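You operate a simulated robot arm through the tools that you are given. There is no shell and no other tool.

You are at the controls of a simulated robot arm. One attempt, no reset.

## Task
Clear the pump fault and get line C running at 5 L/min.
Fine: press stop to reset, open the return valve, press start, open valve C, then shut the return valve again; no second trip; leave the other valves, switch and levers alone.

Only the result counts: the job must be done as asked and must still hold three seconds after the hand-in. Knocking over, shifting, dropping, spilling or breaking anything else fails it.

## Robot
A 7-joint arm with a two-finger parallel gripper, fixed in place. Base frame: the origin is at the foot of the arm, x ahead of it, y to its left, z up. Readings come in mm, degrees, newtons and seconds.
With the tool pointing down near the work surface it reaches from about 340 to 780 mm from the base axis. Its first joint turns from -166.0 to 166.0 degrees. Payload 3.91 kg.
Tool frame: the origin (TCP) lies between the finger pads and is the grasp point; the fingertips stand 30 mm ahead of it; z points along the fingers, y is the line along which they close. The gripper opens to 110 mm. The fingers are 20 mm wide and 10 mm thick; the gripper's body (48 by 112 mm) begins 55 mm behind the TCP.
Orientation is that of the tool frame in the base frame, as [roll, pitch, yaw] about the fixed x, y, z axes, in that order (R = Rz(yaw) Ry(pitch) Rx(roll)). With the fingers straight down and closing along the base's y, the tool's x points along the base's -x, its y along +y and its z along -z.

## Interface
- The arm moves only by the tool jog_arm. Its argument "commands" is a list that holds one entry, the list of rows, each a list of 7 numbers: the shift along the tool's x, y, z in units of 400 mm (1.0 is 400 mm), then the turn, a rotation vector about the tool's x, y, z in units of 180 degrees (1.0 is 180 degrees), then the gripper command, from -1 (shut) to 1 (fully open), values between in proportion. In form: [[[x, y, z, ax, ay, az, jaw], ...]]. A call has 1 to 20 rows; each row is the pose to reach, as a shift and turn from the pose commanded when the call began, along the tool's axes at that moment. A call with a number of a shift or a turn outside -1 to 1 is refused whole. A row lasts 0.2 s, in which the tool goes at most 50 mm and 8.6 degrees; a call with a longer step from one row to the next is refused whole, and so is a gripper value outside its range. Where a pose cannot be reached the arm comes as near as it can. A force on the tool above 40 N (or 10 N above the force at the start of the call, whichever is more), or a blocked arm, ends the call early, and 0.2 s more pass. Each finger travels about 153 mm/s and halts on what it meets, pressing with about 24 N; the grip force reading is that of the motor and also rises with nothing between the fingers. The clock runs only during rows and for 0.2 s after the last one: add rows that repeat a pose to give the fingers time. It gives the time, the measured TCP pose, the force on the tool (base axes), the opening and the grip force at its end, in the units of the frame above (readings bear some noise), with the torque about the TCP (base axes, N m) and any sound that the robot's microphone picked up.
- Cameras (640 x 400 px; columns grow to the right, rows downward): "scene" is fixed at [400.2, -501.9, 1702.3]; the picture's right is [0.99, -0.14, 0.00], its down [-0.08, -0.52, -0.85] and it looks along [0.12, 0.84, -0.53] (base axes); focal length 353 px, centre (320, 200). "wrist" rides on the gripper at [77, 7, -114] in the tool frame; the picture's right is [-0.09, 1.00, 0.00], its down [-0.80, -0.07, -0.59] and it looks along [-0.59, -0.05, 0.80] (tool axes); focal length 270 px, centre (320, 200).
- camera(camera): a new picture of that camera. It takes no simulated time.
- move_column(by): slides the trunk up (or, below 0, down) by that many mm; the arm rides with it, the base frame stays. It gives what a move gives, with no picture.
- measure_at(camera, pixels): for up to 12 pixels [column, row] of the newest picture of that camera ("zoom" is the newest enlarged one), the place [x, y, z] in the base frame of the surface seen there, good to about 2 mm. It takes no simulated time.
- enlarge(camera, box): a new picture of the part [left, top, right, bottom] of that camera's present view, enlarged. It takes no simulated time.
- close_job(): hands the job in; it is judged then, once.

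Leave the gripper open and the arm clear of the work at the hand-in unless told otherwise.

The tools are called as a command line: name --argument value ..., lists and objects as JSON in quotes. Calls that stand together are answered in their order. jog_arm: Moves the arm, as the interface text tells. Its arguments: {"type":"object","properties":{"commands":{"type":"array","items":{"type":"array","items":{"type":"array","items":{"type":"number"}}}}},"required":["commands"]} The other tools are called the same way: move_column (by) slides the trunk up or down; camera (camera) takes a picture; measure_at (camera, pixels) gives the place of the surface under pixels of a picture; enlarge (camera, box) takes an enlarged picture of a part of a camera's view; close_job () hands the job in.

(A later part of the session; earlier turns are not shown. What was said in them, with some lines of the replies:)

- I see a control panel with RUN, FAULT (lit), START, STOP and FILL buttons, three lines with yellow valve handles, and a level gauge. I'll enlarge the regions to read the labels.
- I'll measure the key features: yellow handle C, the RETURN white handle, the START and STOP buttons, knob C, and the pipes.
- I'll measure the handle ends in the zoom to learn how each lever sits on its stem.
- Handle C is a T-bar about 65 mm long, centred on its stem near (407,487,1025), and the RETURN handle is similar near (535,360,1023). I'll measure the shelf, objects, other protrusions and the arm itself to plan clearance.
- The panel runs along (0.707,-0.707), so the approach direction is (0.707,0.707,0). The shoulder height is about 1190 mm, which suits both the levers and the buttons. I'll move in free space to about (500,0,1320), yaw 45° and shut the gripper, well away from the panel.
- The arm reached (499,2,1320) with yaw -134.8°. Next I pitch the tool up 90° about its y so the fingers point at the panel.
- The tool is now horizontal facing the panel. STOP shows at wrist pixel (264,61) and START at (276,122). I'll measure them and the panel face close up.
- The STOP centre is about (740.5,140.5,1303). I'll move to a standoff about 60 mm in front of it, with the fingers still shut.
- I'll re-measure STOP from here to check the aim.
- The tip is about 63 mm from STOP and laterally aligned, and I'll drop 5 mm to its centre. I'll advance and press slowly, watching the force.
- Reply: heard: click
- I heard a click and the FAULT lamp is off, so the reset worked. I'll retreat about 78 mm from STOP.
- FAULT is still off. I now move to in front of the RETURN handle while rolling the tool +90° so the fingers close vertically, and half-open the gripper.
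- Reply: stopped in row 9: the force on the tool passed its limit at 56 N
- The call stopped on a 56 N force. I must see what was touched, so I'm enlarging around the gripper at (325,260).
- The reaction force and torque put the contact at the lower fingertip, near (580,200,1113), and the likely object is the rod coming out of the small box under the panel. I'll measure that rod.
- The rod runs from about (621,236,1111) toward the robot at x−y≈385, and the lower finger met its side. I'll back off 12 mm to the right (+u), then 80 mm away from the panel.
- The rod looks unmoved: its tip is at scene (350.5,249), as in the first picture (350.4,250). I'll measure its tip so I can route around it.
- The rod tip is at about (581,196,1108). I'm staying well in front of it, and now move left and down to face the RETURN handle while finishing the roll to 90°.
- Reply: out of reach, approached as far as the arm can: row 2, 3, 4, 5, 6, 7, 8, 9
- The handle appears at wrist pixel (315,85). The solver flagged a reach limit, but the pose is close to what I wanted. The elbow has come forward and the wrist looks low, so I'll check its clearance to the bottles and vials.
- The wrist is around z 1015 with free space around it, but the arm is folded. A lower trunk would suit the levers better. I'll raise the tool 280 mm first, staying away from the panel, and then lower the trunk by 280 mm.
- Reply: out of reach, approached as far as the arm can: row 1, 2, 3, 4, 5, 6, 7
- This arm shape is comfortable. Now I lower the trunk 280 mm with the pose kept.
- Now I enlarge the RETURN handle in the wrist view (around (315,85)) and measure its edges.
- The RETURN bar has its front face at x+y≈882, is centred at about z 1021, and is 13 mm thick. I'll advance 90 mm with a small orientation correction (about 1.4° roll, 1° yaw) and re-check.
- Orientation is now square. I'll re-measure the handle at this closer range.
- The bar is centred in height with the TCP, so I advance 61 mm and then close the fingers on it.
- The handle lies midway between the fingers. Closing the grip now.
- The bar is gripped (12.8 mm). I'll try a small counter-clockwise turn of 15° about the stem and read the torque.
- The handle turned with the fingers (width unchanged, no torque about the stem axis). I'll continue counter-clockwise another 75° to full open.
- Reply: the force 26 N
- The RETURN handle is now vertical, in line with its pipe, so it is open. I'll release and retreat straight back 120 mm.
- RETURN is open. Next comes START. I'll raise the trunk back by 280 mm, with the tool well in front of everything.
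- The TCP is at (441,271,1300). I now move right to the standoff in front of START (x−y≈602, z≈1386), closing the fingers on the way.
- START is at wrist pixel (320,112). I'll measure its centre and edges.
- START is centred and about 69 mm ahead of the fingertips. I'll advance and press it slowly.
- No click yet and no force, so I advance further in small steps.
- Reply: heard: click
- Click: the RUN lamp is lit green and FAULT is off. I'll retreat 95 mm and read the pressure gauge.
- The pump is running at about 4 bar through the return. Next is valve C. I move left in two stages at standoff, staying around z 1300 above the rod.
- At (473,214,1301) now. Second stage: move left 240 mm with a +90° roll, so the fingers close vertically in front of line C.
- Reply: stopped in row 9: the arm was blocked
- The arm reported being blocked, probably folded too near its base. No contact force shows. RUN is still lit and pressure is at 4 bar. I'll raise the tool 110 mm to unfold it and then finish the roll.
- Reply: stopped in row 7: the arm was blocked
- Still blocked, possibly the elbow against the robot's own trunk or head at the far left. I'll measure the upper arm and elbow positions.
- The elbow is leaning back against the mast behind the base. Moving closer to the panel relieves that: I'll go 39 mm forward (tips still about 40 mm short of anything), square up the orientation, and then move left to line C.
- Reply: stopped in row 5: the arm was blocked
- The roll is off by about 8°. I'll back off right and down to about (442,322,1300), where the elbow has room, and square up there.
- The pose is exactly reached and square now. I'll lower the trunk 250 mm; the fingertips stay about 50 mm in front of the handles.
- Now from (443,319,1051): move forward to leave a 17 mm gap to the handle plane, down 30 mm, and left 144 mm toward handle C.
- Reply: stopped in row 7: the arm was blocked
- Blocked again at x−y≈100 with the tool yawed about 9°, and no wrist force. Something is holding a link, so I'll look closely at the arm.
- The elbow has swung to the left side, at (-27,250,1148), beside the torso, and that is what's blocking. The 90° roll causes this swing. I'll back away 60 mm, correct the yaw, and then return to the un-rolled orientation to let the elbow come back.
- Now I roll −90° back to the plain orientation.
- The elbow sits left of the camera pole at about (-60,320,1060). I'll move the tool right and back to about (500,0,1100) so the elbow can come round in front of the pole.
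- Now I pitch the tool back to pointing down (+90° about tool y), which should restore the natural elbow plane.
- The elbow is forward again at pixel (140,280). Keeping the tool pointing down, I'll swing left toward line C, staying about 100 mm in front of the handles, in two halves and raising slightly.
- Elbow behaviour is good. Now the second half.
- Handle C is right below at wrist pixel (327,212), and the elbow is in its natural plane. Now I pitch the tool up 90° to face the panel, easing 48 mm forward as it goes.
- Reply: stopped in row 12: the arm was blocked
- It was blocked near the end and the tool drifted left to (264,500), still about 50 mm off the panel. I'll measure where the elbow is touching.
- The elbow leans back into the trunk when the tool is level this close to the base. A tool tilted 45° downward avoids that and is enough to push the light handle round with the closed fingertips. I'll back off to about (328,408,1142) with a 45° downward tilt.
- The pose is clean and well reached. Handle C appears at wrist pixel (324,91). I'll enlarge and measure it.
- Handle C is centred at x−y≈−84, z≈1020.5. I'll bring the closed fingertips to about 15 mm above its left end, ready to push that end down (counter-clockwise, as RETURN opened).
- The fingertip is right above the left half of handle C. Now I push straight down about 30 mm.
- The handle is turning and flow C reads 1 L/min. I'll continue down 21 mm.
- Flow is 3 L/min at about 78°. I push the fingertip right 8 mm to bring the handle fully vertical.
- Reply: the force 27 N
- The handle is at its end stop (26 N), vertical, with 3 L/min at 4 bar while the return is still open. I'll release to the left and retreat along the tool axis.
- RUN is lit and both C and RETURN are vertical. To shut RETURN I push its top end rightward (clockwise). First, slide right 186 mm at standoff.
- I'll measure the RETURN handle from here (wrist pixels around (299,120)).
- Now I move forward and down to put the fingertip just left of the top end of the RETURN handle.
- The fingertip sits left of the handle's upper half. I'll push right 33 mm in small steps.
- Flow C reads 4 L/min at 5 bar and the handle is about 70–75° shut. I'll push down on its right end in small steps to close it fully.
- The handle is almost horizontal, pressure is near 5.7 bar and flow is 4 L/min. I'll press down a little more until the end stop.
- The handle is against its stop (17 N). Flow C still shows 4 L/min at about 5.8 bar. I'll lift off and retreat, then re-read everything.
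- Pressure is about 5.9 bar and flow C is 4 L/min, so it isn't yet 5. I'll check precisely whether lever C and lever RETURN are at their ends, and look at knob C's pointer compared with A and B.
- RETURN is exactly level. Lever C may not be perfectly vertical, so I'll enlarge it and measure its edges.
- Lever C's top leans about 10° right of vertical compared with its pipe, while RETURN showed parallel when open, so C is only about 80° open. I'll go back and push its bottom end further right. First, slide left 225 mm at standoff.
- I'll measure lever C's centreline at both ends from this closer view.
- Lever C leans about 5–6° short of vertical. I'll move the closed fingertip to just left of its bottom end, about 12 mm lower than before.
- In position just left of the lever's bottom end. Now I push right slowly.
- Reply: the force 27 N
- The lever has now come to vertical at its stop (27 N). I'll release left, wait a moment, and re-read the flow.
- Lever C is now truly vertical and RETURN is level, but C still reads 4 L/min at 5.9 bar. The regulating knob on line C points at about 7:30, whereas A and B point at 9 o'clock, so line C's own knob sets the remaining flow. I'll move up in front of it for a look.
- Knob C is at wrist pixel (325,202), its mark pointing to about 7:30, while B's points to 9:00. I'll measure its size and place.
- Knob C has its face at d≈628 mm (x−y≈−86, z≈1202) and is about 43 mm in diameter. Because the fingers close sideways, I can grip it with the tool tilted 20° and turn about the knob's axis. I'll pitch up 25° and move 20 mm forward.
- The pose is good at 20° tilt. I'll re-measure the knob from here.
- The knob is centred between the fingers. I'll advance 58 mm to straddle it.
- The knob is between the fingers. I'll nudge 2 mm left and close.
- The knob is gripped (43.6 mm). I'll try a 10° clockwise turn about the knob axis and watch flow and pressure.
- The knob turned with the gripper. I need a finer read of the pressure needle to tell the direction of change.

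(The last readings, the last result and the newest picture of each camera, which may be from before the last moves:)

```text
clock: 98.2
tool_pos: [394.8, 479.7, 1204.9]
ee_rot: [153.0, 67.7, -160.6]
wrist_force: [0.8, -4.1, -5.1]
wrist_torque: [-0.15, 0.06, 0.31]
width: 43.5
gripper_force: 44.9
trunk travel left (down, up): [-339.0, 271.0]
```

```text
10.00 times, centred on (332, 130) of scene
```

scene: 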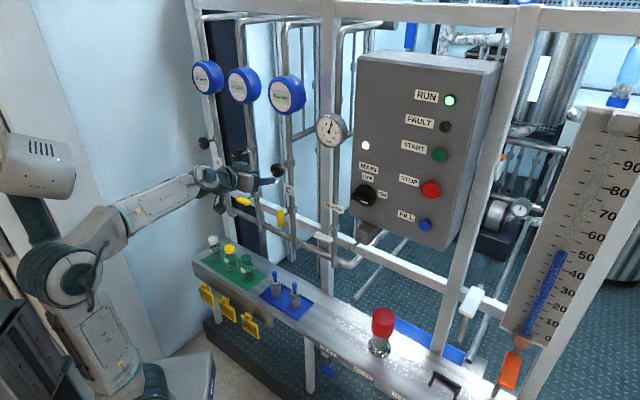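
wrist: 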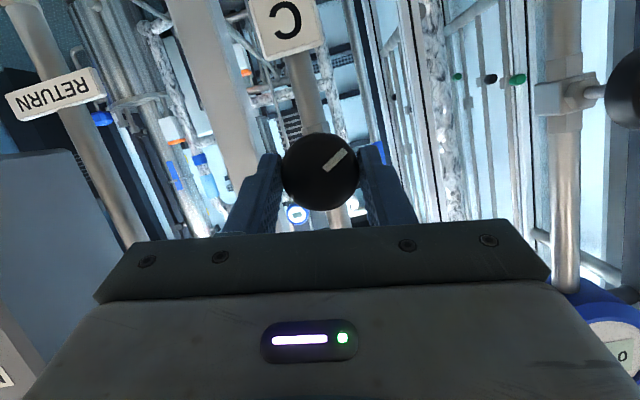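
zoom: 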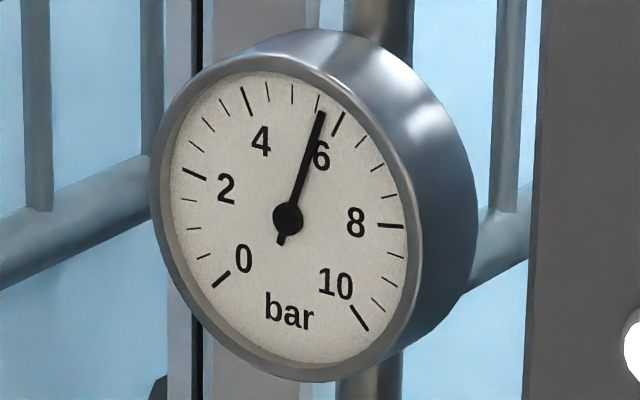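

The needle reads about 5.65 bar. To determine direction I turn 20° counter-clockwise and compare at the same zoom.

jog_arm --commands '[[[0, 0, 0, 0.0127, 0, -0.0348, -1], [0, 0, 0, 0.0253, 0, -0.0696, -1], [0, 0, 0, 0.038, 0, -0.1044, -1], [0, 0, 0, 0.038, 0, -0.1044, -1]]]'

enlarge --camera "scene" --box '[312, 110, 352, 150]'

enlarge --camera "scene" --box '[260, 60, 360, 150]'

```text
clock: 99.2
tool_pos: [394.2, 480.9, 1205.2]
ee_rot: [-152.4, 67.5, -109.4]
wrist_force: [-5.2, -9.9, -16.1]
wrist_torque: [-0.14, 0.11, 0.12]
width: 43.4
gripper_force: 45.7
trunk travel left (down, up): [-339.0, 271.0]
```

```text
10.00 times, centred on (332, 130) of scene
```

zoom: 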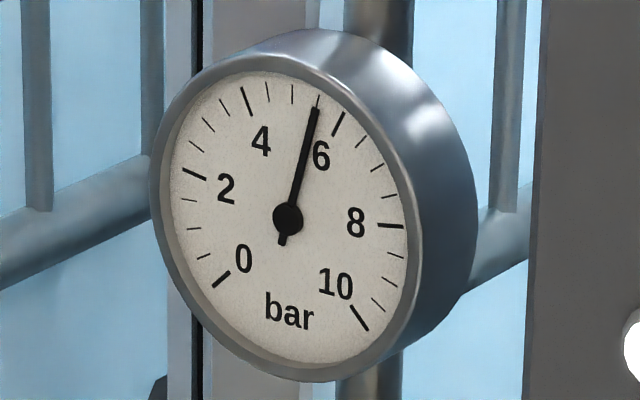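

```text
4.44 times, centred on (310, 105) of scene
```

zoom: 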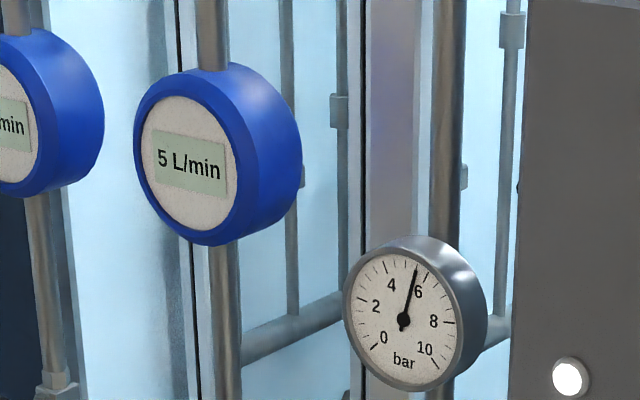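

Counter-clockwise raises it: C now reads 5 L/min at about 5.5 bar. To centre on 5 rather than sit at the rounding edge, I'll step another 10° counter-clockwise and watch.

jog_arm --commands '[[[0, 0, 0, 0.0095, 0, -0.0261, -1], [0, 0, 0, 0.019, 0, -0.0522, -1], [0, 0, 0, 0.019, 0, -0.0522, -1]]]'

enlarge --camera "scene" --box '[312, 110, 352, 150]'

enlarge --camera "scene" --box '[260, 60, 360, 150]'

camera --camera "wrist"

```text
clock: 100.0
tool_pos: [393.9, 481.3, 1205.0]
ee_rot: [-132.8, 61.9, -91.6]
wrist_force: [-8.9, -9.3, -18.5]
wrist_torque: [-0.51, 0.59, -0.17]
width: 43.8
gripper_force: 44.9
trunk travel left (down, up): [-339.0, 271.0]
```

```text
10.00 times, centred on (332, 130) of scene
```

zoom: 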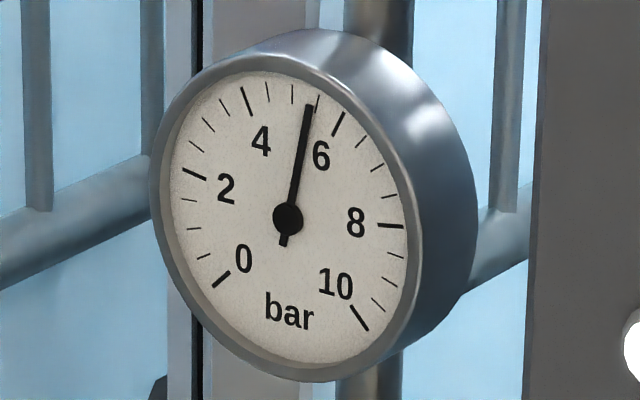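

```text
4.44 times, centred on (310, 105) of scene
```

zoom: 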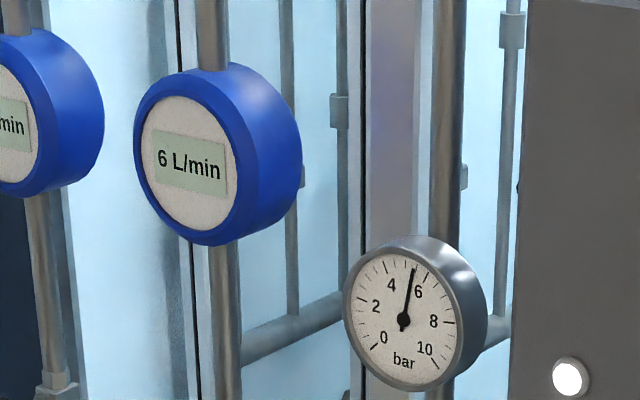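

```text
taken
```

wrist: 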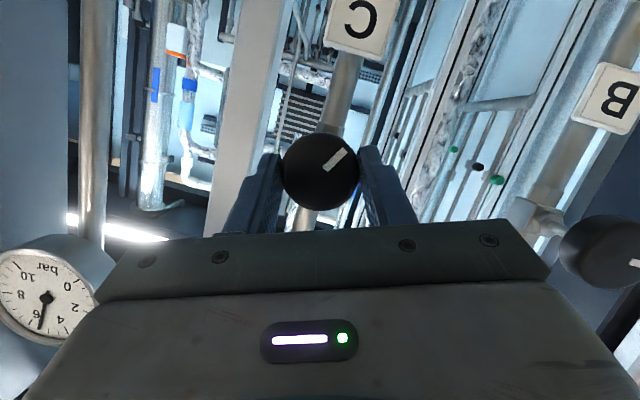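

It shows 6 at 20° counter-clockwise, 5 at 10°, and 4 at 0°. I'll step back clockwise 4° to locate the 6→5 change.

jog_arm --commands '[[[0, 0, 0, -0.0076, 0, 0.0209, -1], [0, 0, 0, -0.0076, 0, 0.0209, -1], [0, 0, 0, -0.0076, 0, 0.0209, -1]]]'

enlarge --camera "scene" --box '[260, 60, 360, 150]'

```text
clock: 100.8
tool_pos: [392.9, 480.9, 1205.0]
ee_rot: [-139.7, 64.6, -97.8]
wrist_force: [-9.3, -7.7, -18.9]
wrist_torque: [-0.35, 0.4, 0.23]
width: 44.0
gripper_force: 45.0
trunk travel left (down, up): [-339.0, 271.0]
```

```text
4.44 times, centred on (310, 105) of scene
```

zoom: 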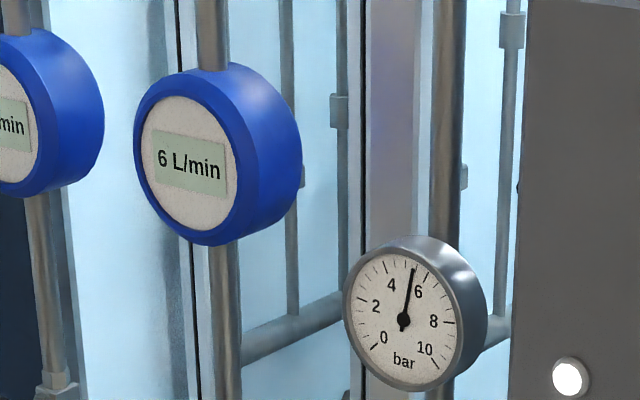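

Still 6. I turn back another 3°.

jog_arm --commands '[[[0, 0, 0, -0.0057, 0, 0.0157, -1], [0, 0, 0, -0.0057, 0, 0.0157, -1], [0, 0, 0, -0.0057, 0, 0.0157, -1]]]'

enlarge --camera "scene" --box '[260, 60, 360, 150]'

```text
clock: 101.6
tool_pos: [394.1, 481.2, 1204.4]
ee_rot: [-145.6, 66.4, -103.1]
wrist_force: [-9.6, -8.0, -19.0]
wrist_torque: [-0.2, 0.23, 0.27]
width: 43.7
gripper_force: 45.0
trunk travel left (down, up): [-339.0, 271.0]
```

```text
4.44 times, centred on (310, 105) of scene
```

zoom: 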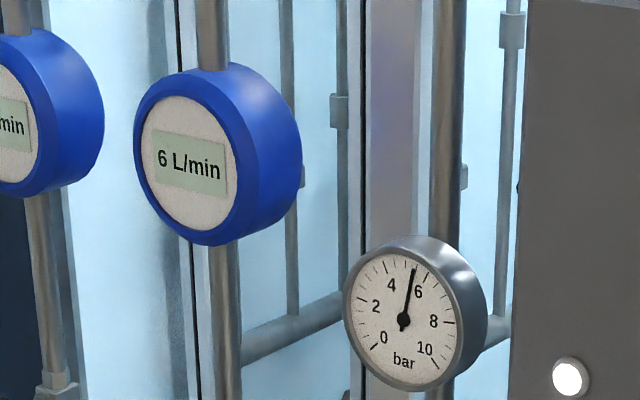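

Still 6. Another 2° clockwise.

jog_arm --commands '[[[0, 0, 0, -0.0038, 0, 0.0104, -1], [0, 0, 0, -0.0038, 0, 0.0104, -1], [0, 0, 0, -0.0038, 0, 0.0104, -1]]]'

enlarge --camera "scene" --box '[260, 60, 360, 150]'

```text
clock: 102.4
tool_pos: [394.5, 480.5, 1205.3]
ee_rot: [-150.0, 67.1, -107.3]
wrist_force: [-7.1, -6.4, -16.6]
wrist_torque: [-0.41, 0.44, 0.23]
width: 43.6
gripper_force: 44.8
trunk travel left (down, up): [-339.0, 271.0]
```

```text
4.44 times, centred on (310, 105) of scene
```

zoom: 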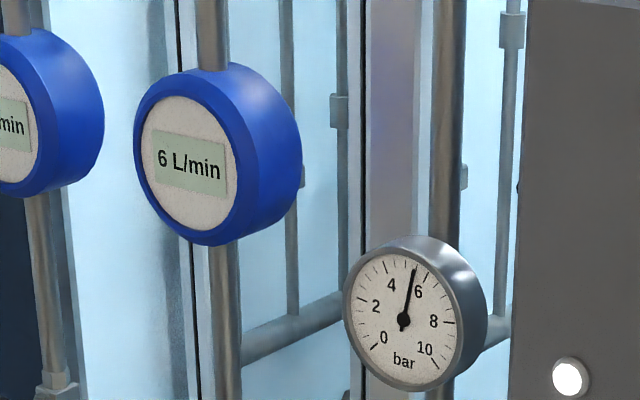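

Still 6; there is some hysteresis. Another 4° clockwise.

jog_arm --commands '[[[0, 0, 0, -0.0076, 0, 0.0209, -1], [0, 0, 0, -0.0076, 0, 0.0209, -1], [0, 0, 0, -0.0076, 0, 0.0209, -1]]]'

enlarge --camera "scene" --box '[260, 60, 360, 150]'

enlarge --camera "scene" --box '[312, 110, 352, 150]'

```text
clock: 103.2
tool_pos: [394.3, 480.4, 1204.5]
ee_rot: [-159.9, 68.8, -116.4]
wrist_force: [-6.8, -8.2, -19.3]
wrist_torque: [-0.43, 0.39, 0.11]
width: 43.6
gripper_force: 45.4
trunk travel left (down, up): [-339.0, 271.0]
```

```text
4.44 times, centred on (310, 105) of scene
```

zoom: 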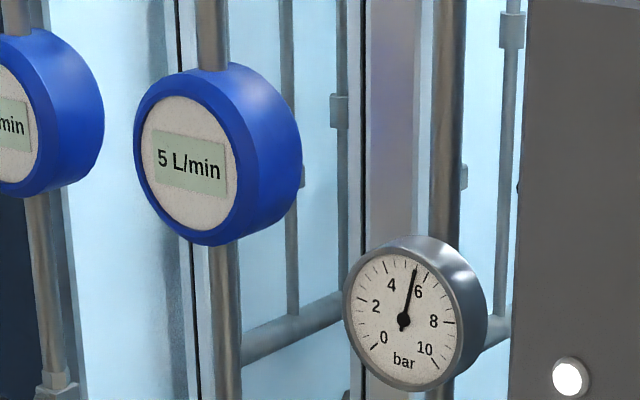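

```text
10.00 times, centred on (332, 130) of scene
```

zoom: 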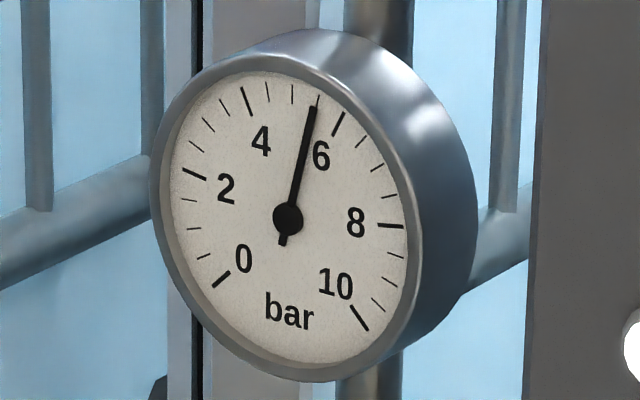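

Now 5, between 11° and 7°. Continuing clockwise in 3° steps to find the 5→4 edge, so I can set the middle.

jog_arm --commands '[[[0, 0, 0, -0.0057, 0, 0.0157, -1], [0, 0, 0, -0.0057, 0, 0.0157, -1], [0, 0, 0, -0.0057, 0, 0.0157, -1]]]'

enlarge --camera "scene" --box '[260, 60, 360, 150]'

enlarge --camera "scene" --box '[312, 110, 352, 150]'

```text
clock: 104.0
tool_pos: [394.0, 480.4, 1204.0]
ee_rot: [-168.3, 69.6, -124.0]
wrist_force: [-5.2, -8.8, -18.3]
wrist_torque: [-0.45, 0.43, -0.01]
width: 43.7
gripper_force: 44.8
trunk travel left (down, up): [-339.0, 271.0]
```

```text
4.44 times, centred on (310, 105) of scene
```

zoom: 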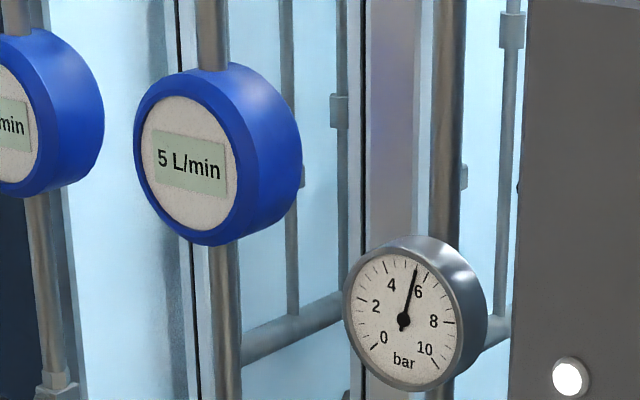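

```text
10.00 times, centred on (332, 130) of scene
```

zoom: 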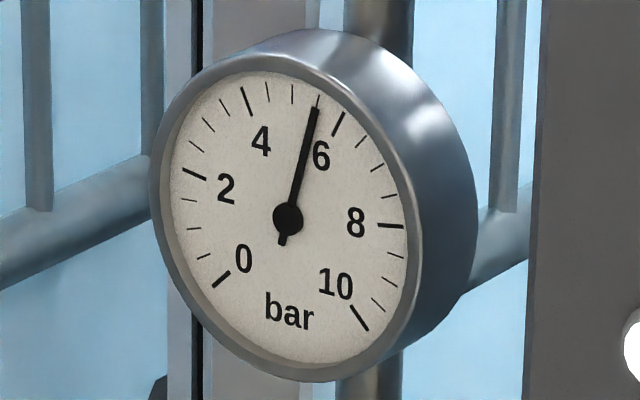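

Still 5 at 4°. Another 3° clockwise.

jog_arm --commands '[[[0, 0, 0, -0.0057, 0, 0.0157, -1], [0, 0, 0, -0.0057, 0, 0.0157, -1], [0, 0, 0, -0.0057, 0, 0.0157, -1]]]'

enlarge --camera "scene" --box '[260, 60, 360, 150]'

```text
clock: 104.8
tool_pos: [394.3, 480.1, 1205.4]
ee_rot: [-176.9, 70.0, -132.2]
wrist_force: [-1.3, -7.7, -17.2]
wrist_torque: [-0.18, 0.14, 0.07]
width: 43.6
gripper_force: 44.8
trunk travel left (down, up): [-339.0, 271.0]
```

```text
4.44 times, centred on (310, 105) of scene
```

zoom: 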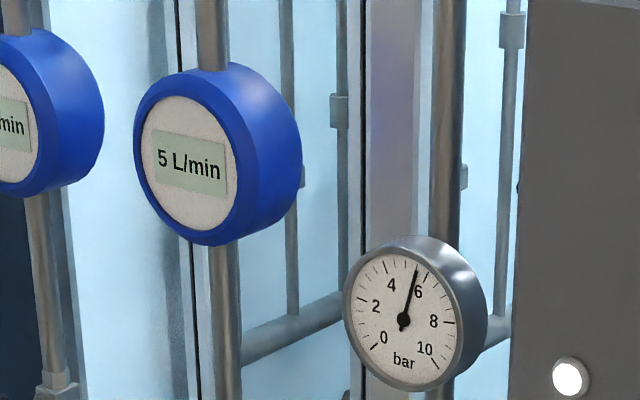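

Still 5 at about 1°. Another 3° clockwise.

jog_arm --commands '[[[0, 0, 0, -0.0057, 0, 0.0157, -1], [0, 0, 0, -0.0057, 0, 0.0157, -1], [0, 0, 0, -0.0057, 0, 0.0157, -1]]]'

enlarge --camera "scene" --box '[260, 60, 360, 150]'

camera --camera "wrist"

```text
clock: 105.6
tool_pos: [394.7, 479.3, 1205.1]
ee_rot: [174.2, 70.1, -140.7]
wrist_force: [3.7, -6.3, -10.1]
wrist_torque: [-0.55, 0.49, -0.21]
width: 43.4
gripper_force: 45.5
trunk travel left (down, up): [-339.0, 271.0]
```

```text
4.44 times, centred on (310, 105) of scene
```

zoom: 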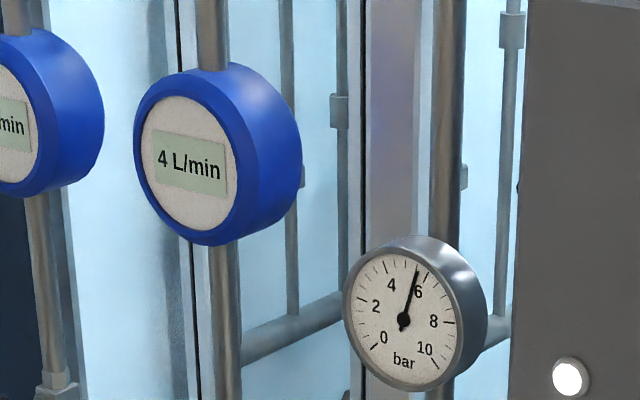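

```text
taken
```

wrist: 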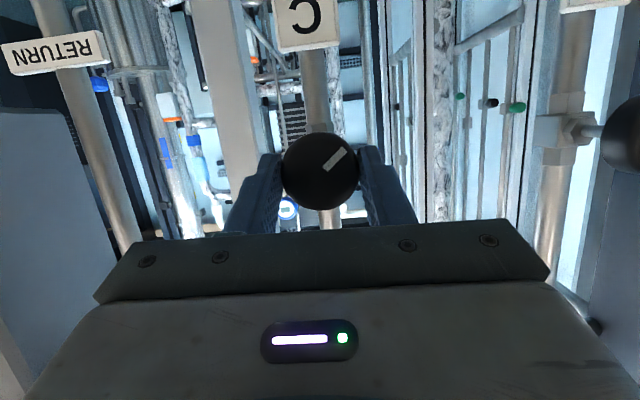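

Coming clockwise, 6→5 happens near 9° and 5→4 near −0.5°, so the middle is about 4.3°. I'll go counter-clockwise to 13° and return clockwise to 4.3°.

jog_arm --commands '[[[0, 0, 0, 0.0142, 0, -0.0391, -1], [0, 0, 0, 0.0285, 0, -0.0783, -1], [0, 0, 0, 0.0285, 0, -0.0783, -1], [0, 0, 0, 0.02, 0, -0.055, -1], [0, 0, 0, 0.012, 0, -0.0329, -1], [0, 0, 0, 0.012, 0, -0.0329, -1]]]'

enlarge --camera "scene" --box '[260, 60, 360, 150]'

enlarge --camera "scene" --box '[312, 110, 352, 150]'

```text
clock: 107.0
tool_pos: [394.2, 480.8, 1205.1]
ee_rot: [-167.5, 69.7, -123.4]
wrist_force: [-1.9, -10.2, -11.8]
wrist_torque: [-0.56, 0.53, 0.22]
width: 43.2
gripper_force: 45.5
trunk travel left (down, up): [-339.0, 271.0]
```

```text
4.44 times, centred on (310, 105) of scene
```

zoom: 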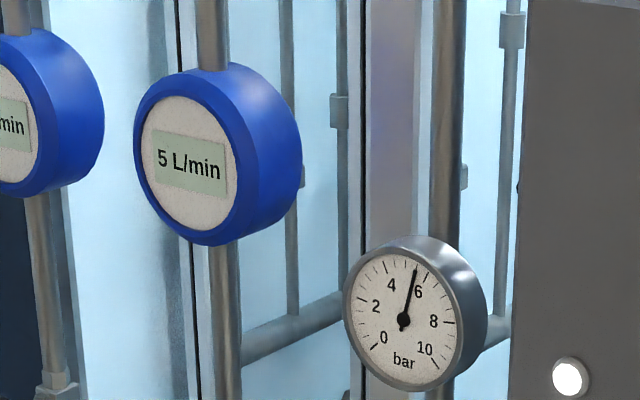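

```text
10.00 times, centred on (332, 130) of scene
```

zoom: 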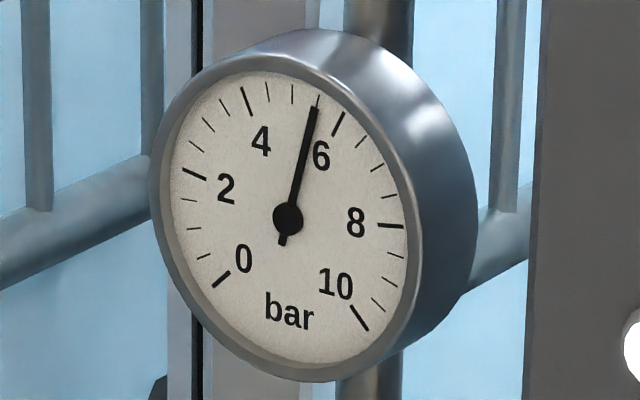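

C reads 5 L/min at 5.5 bar. I'll open the fingers and check that the reading holds.

jog_arm --commands '[[[0, 0, 0, 0, 0, 0, -0.1], [0, 0, 0, 0, 0, 0, 0.1], [0, 0, 0, 0, 0, 0, 0.1]]]'

enlarge --camera "scene" --box '[260, 60, 360, 150]'

enlarge --camera "scene" --box '[312, 110, 352, 150]'

```text
clock: 107.8
tool_pos: [393.9, 480.2, 1205.9]
ee_rot: [-167.3, 69.7, -123.2]
wrist_force: [-0.5, 0.0, 0.1]
wrist_torque: [0.02, -0.02, 0.0]
width: 60.7
gripper_force: 0.0
trunk travel left (down, up): [-339.0, 271.0]
```

```text
4.44 times, centred on (310, 105) of scene
```

zoom: 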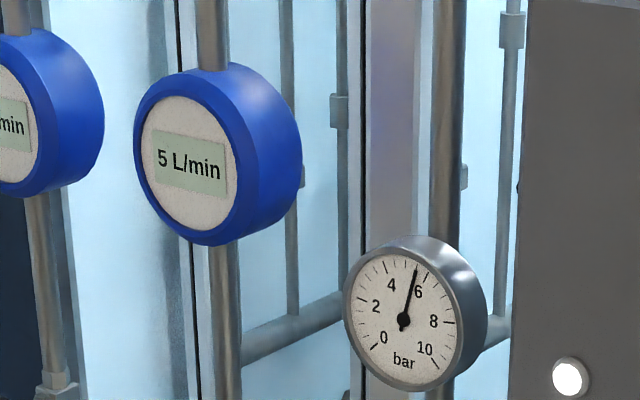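

```text
10.00 times, centred on (332, 130) of scene
```

zoom: 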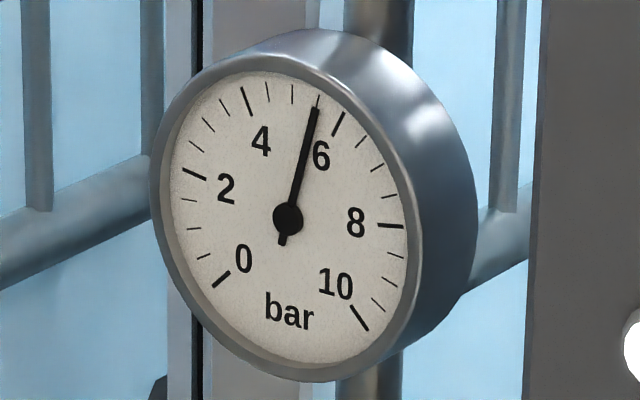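

Holding at 5 L/min. I retreat 60 mm along the tool axis.

jog_arm --commands '[[[0, 0, -0.05, 0, 0, 0, 0.1], [0, 0, -0.1, 0, 0, 0, 0.1], [0, 0, -0.15, 0, 0, 0, 0.1], [0, 0, -0.15, 0, 0, 0, 0.1]]]'

camera --camera "wrist"

camera --camera "scene"

```text
clock: 108.8
tool_pos: [352.3, 442.1, 1228.7]
ee_rot: [-167.3, 69.6, -123.2]
wrist_force: [-0.2, 0.4, 0.1]
wrist_torque: [0.0, -0.01, -0.02]
width: 60.5
gripper_force: 0.1
trunk travel left (down, up): [-339.0, 271.0]
```

```text
taken
```

wrist: 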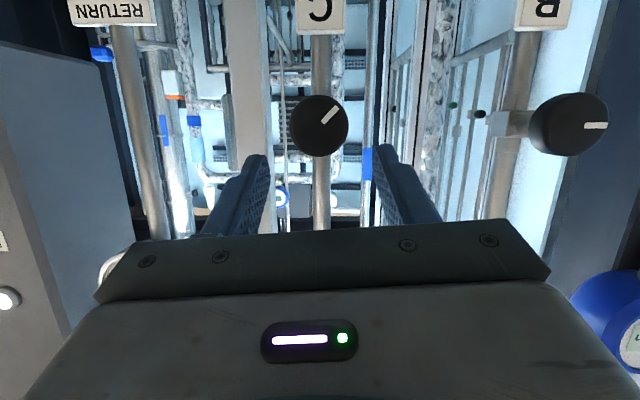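

```text
taken
```

scene: 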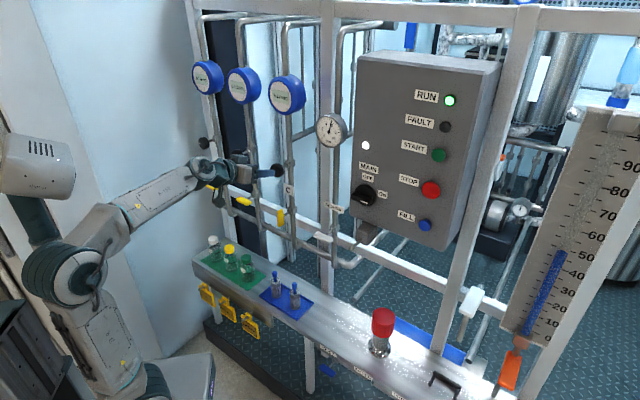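

The knob is clear. I pitch the tool down 45° while backing off another 60 mm, then open the gripper fully.

jog_arm --commands '[[[0.01, 0, -0.028, 0, 0.0417, 0, 0.1], [0.02, 0, -0.056, 0, 0.0833, 0, 0.1], [0.03, 0, -0.084, 0, 0.125, 0, 0.1], [0.04, 0, -0.112, 0, 0.1667, 0, 0.4], [0.051, 0, -0.141, 0, 0.2083, 0, 0.7], [0.051, 0, -0.141, 0, 0.25, 0, 1], [0.051, 0, -0.141, 0, 0.25, 0, 1], [0.051, 0, -0.141, 0, 0.25, 0, 1]]]'

camera --camera "scene"

enlarge --camera "scene" --box '[180, 40, 480, 260]'

enlarge --camera "scene" --box '[260, 60, 360, 150]'

enlarge --camera "scene" --box '[180, 220, 520, 400]'

```text
clock: 110.6
tool_pos: [310.3, 398.7, 1227.2]
ee_rot: [-175.2, 25.0, -133.1]
wrist_force: [-0.4, 0.0, 0.2]
wrist_torque: [-0.04, -0.02, -0.02]
width: 110.0
gripper_force: 0.0
trunk travel left (down, up): [-339.0, 271.0]
```

```text
taken
```

scene: 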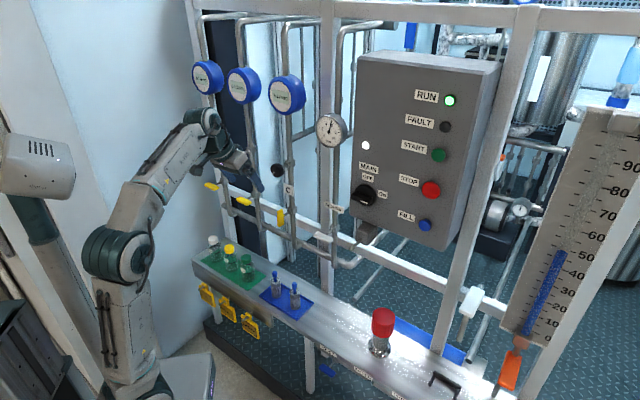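

```text
1.82 times, centred on (330, 150) of scene
```

zoom: 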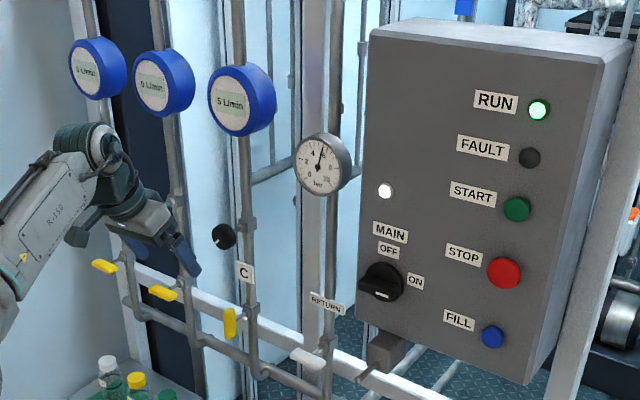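

```text
4.44 times, centred on (310, 105) of scene
```

zoom: 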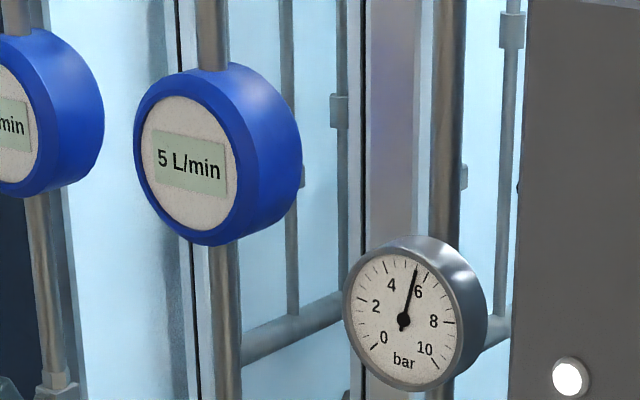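

```text
1.88 times, centred on (350, 310) of scene
```

zoom: 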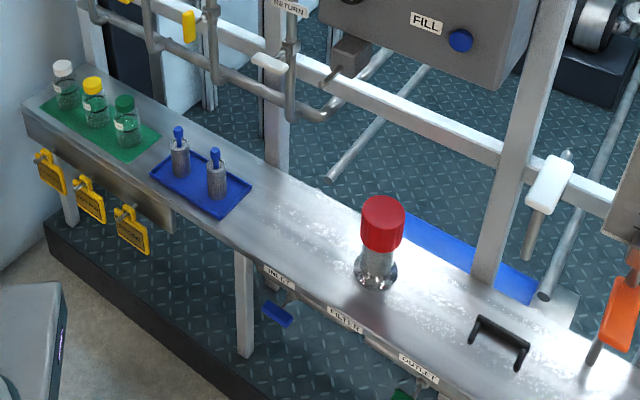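

RUN is lit, FAULT is off, C reads 5 L/min, RETURN is shut, and the shelf items are undisturbed. I'll verify A and B read 0 and back the arm off another 60 mm.

jog_arm --commands '[[[0, 0, -0.05, 0, 0, 0, 1], [0, 0, -0.1, 0, 0, 0, 1], [0, 0, -0.15, 0, 0, 0, 1], [0, 0, -0.15, 0, 0, 0, 1], [0, 0, -0.15, 0, 0, 0, 1], [0, 0, -0.15, 0, 0, 0, 1], [0, 0, -0.15, 0, 0, 0, 1], [0, 0, -0.15, 0, 0, 0, 1]]]'

enlarge --camera "scene" --box '[180, 40, 360, 160]'

enlarge --camera "scene" --box '[180, 130, 400, 270]'

camera --camera "scene"

```text
clock: 112.4
tool_pos: [289.3, 384.8, 1281.3]
ee_rot: [-175.0, 25.0, -133.0]
wrist_force: [0.1, 0.3, -0.3]
wrist_torque: [0.0, 0.05, 0.01]
width: 110.3
gripper_force: 0.1
trunk travel left (down, up): [-339.0, 271.0]
```

```text
3.33 times, centred on (270, 100) of scene
```

zoom: 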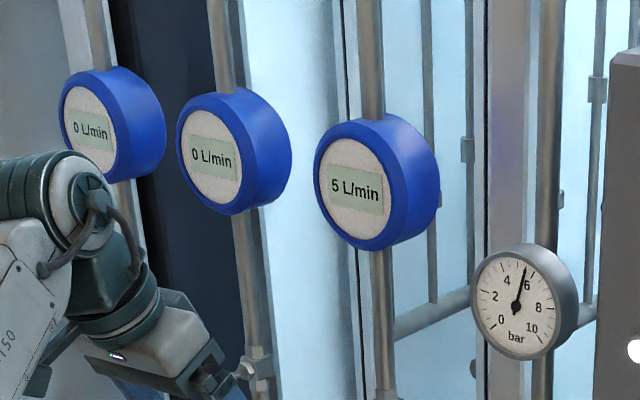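

```text
2.86 times, centred on (290, 200) of scene
```

zoom: 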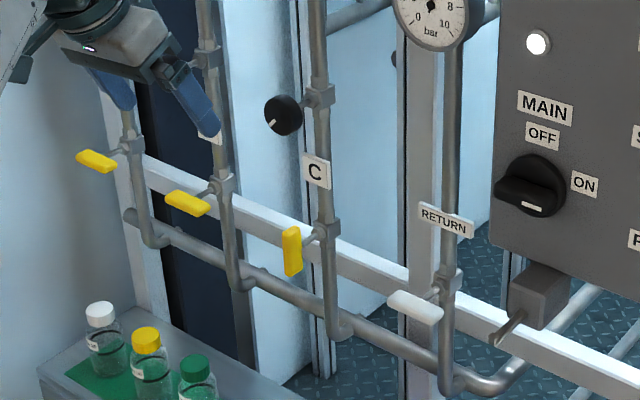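

```text
taken
```

scene: 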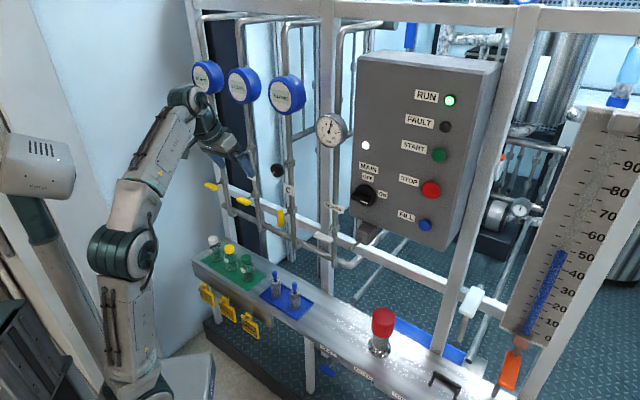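

A and B read 0 and C reads a steady 5 L/min at 5.5 bar. RUN is lit, FAULT is off, RETURN is shut, levers A and B and the MAIN switch are unchanged, the gripper is open and the arm is clear. Handing in.

close_job

```text
The job is handed in.
```

The pump fault is cleared and line C is running at 5 L/min. At hand-in RUN was lit, FAULT was off, pressure was about 5.5 bar and the return valve was shut. The pump did not trip again.

- **Sequence:** I pressed stop, opened the return valve, pressed start, opened lever C, then shut the return valve. After that I had to push lever C the last few degrees to its stop, because the first push had left it slightly short.
- **Knob C:** With lever C fully open and the return shut, the line only reached 4 L/min. I turned the black regulating knob on line C slightly counter-clockwise (about 5–10°) to bring it to 5. Your steps didn't list that knob; I treated it as part of line C.
- **Contact with the rod:** Early on, the gripper bumped the rod under the control box with about 56 N. In the pictures before and after, its tip is in the same place, so it appears unmoved.
- **Everything else:** Lines A and B read 0, and their levers, the MAIN switch and the items on the shelf look unchanged. The gripper is open and the arm is clear of the work.
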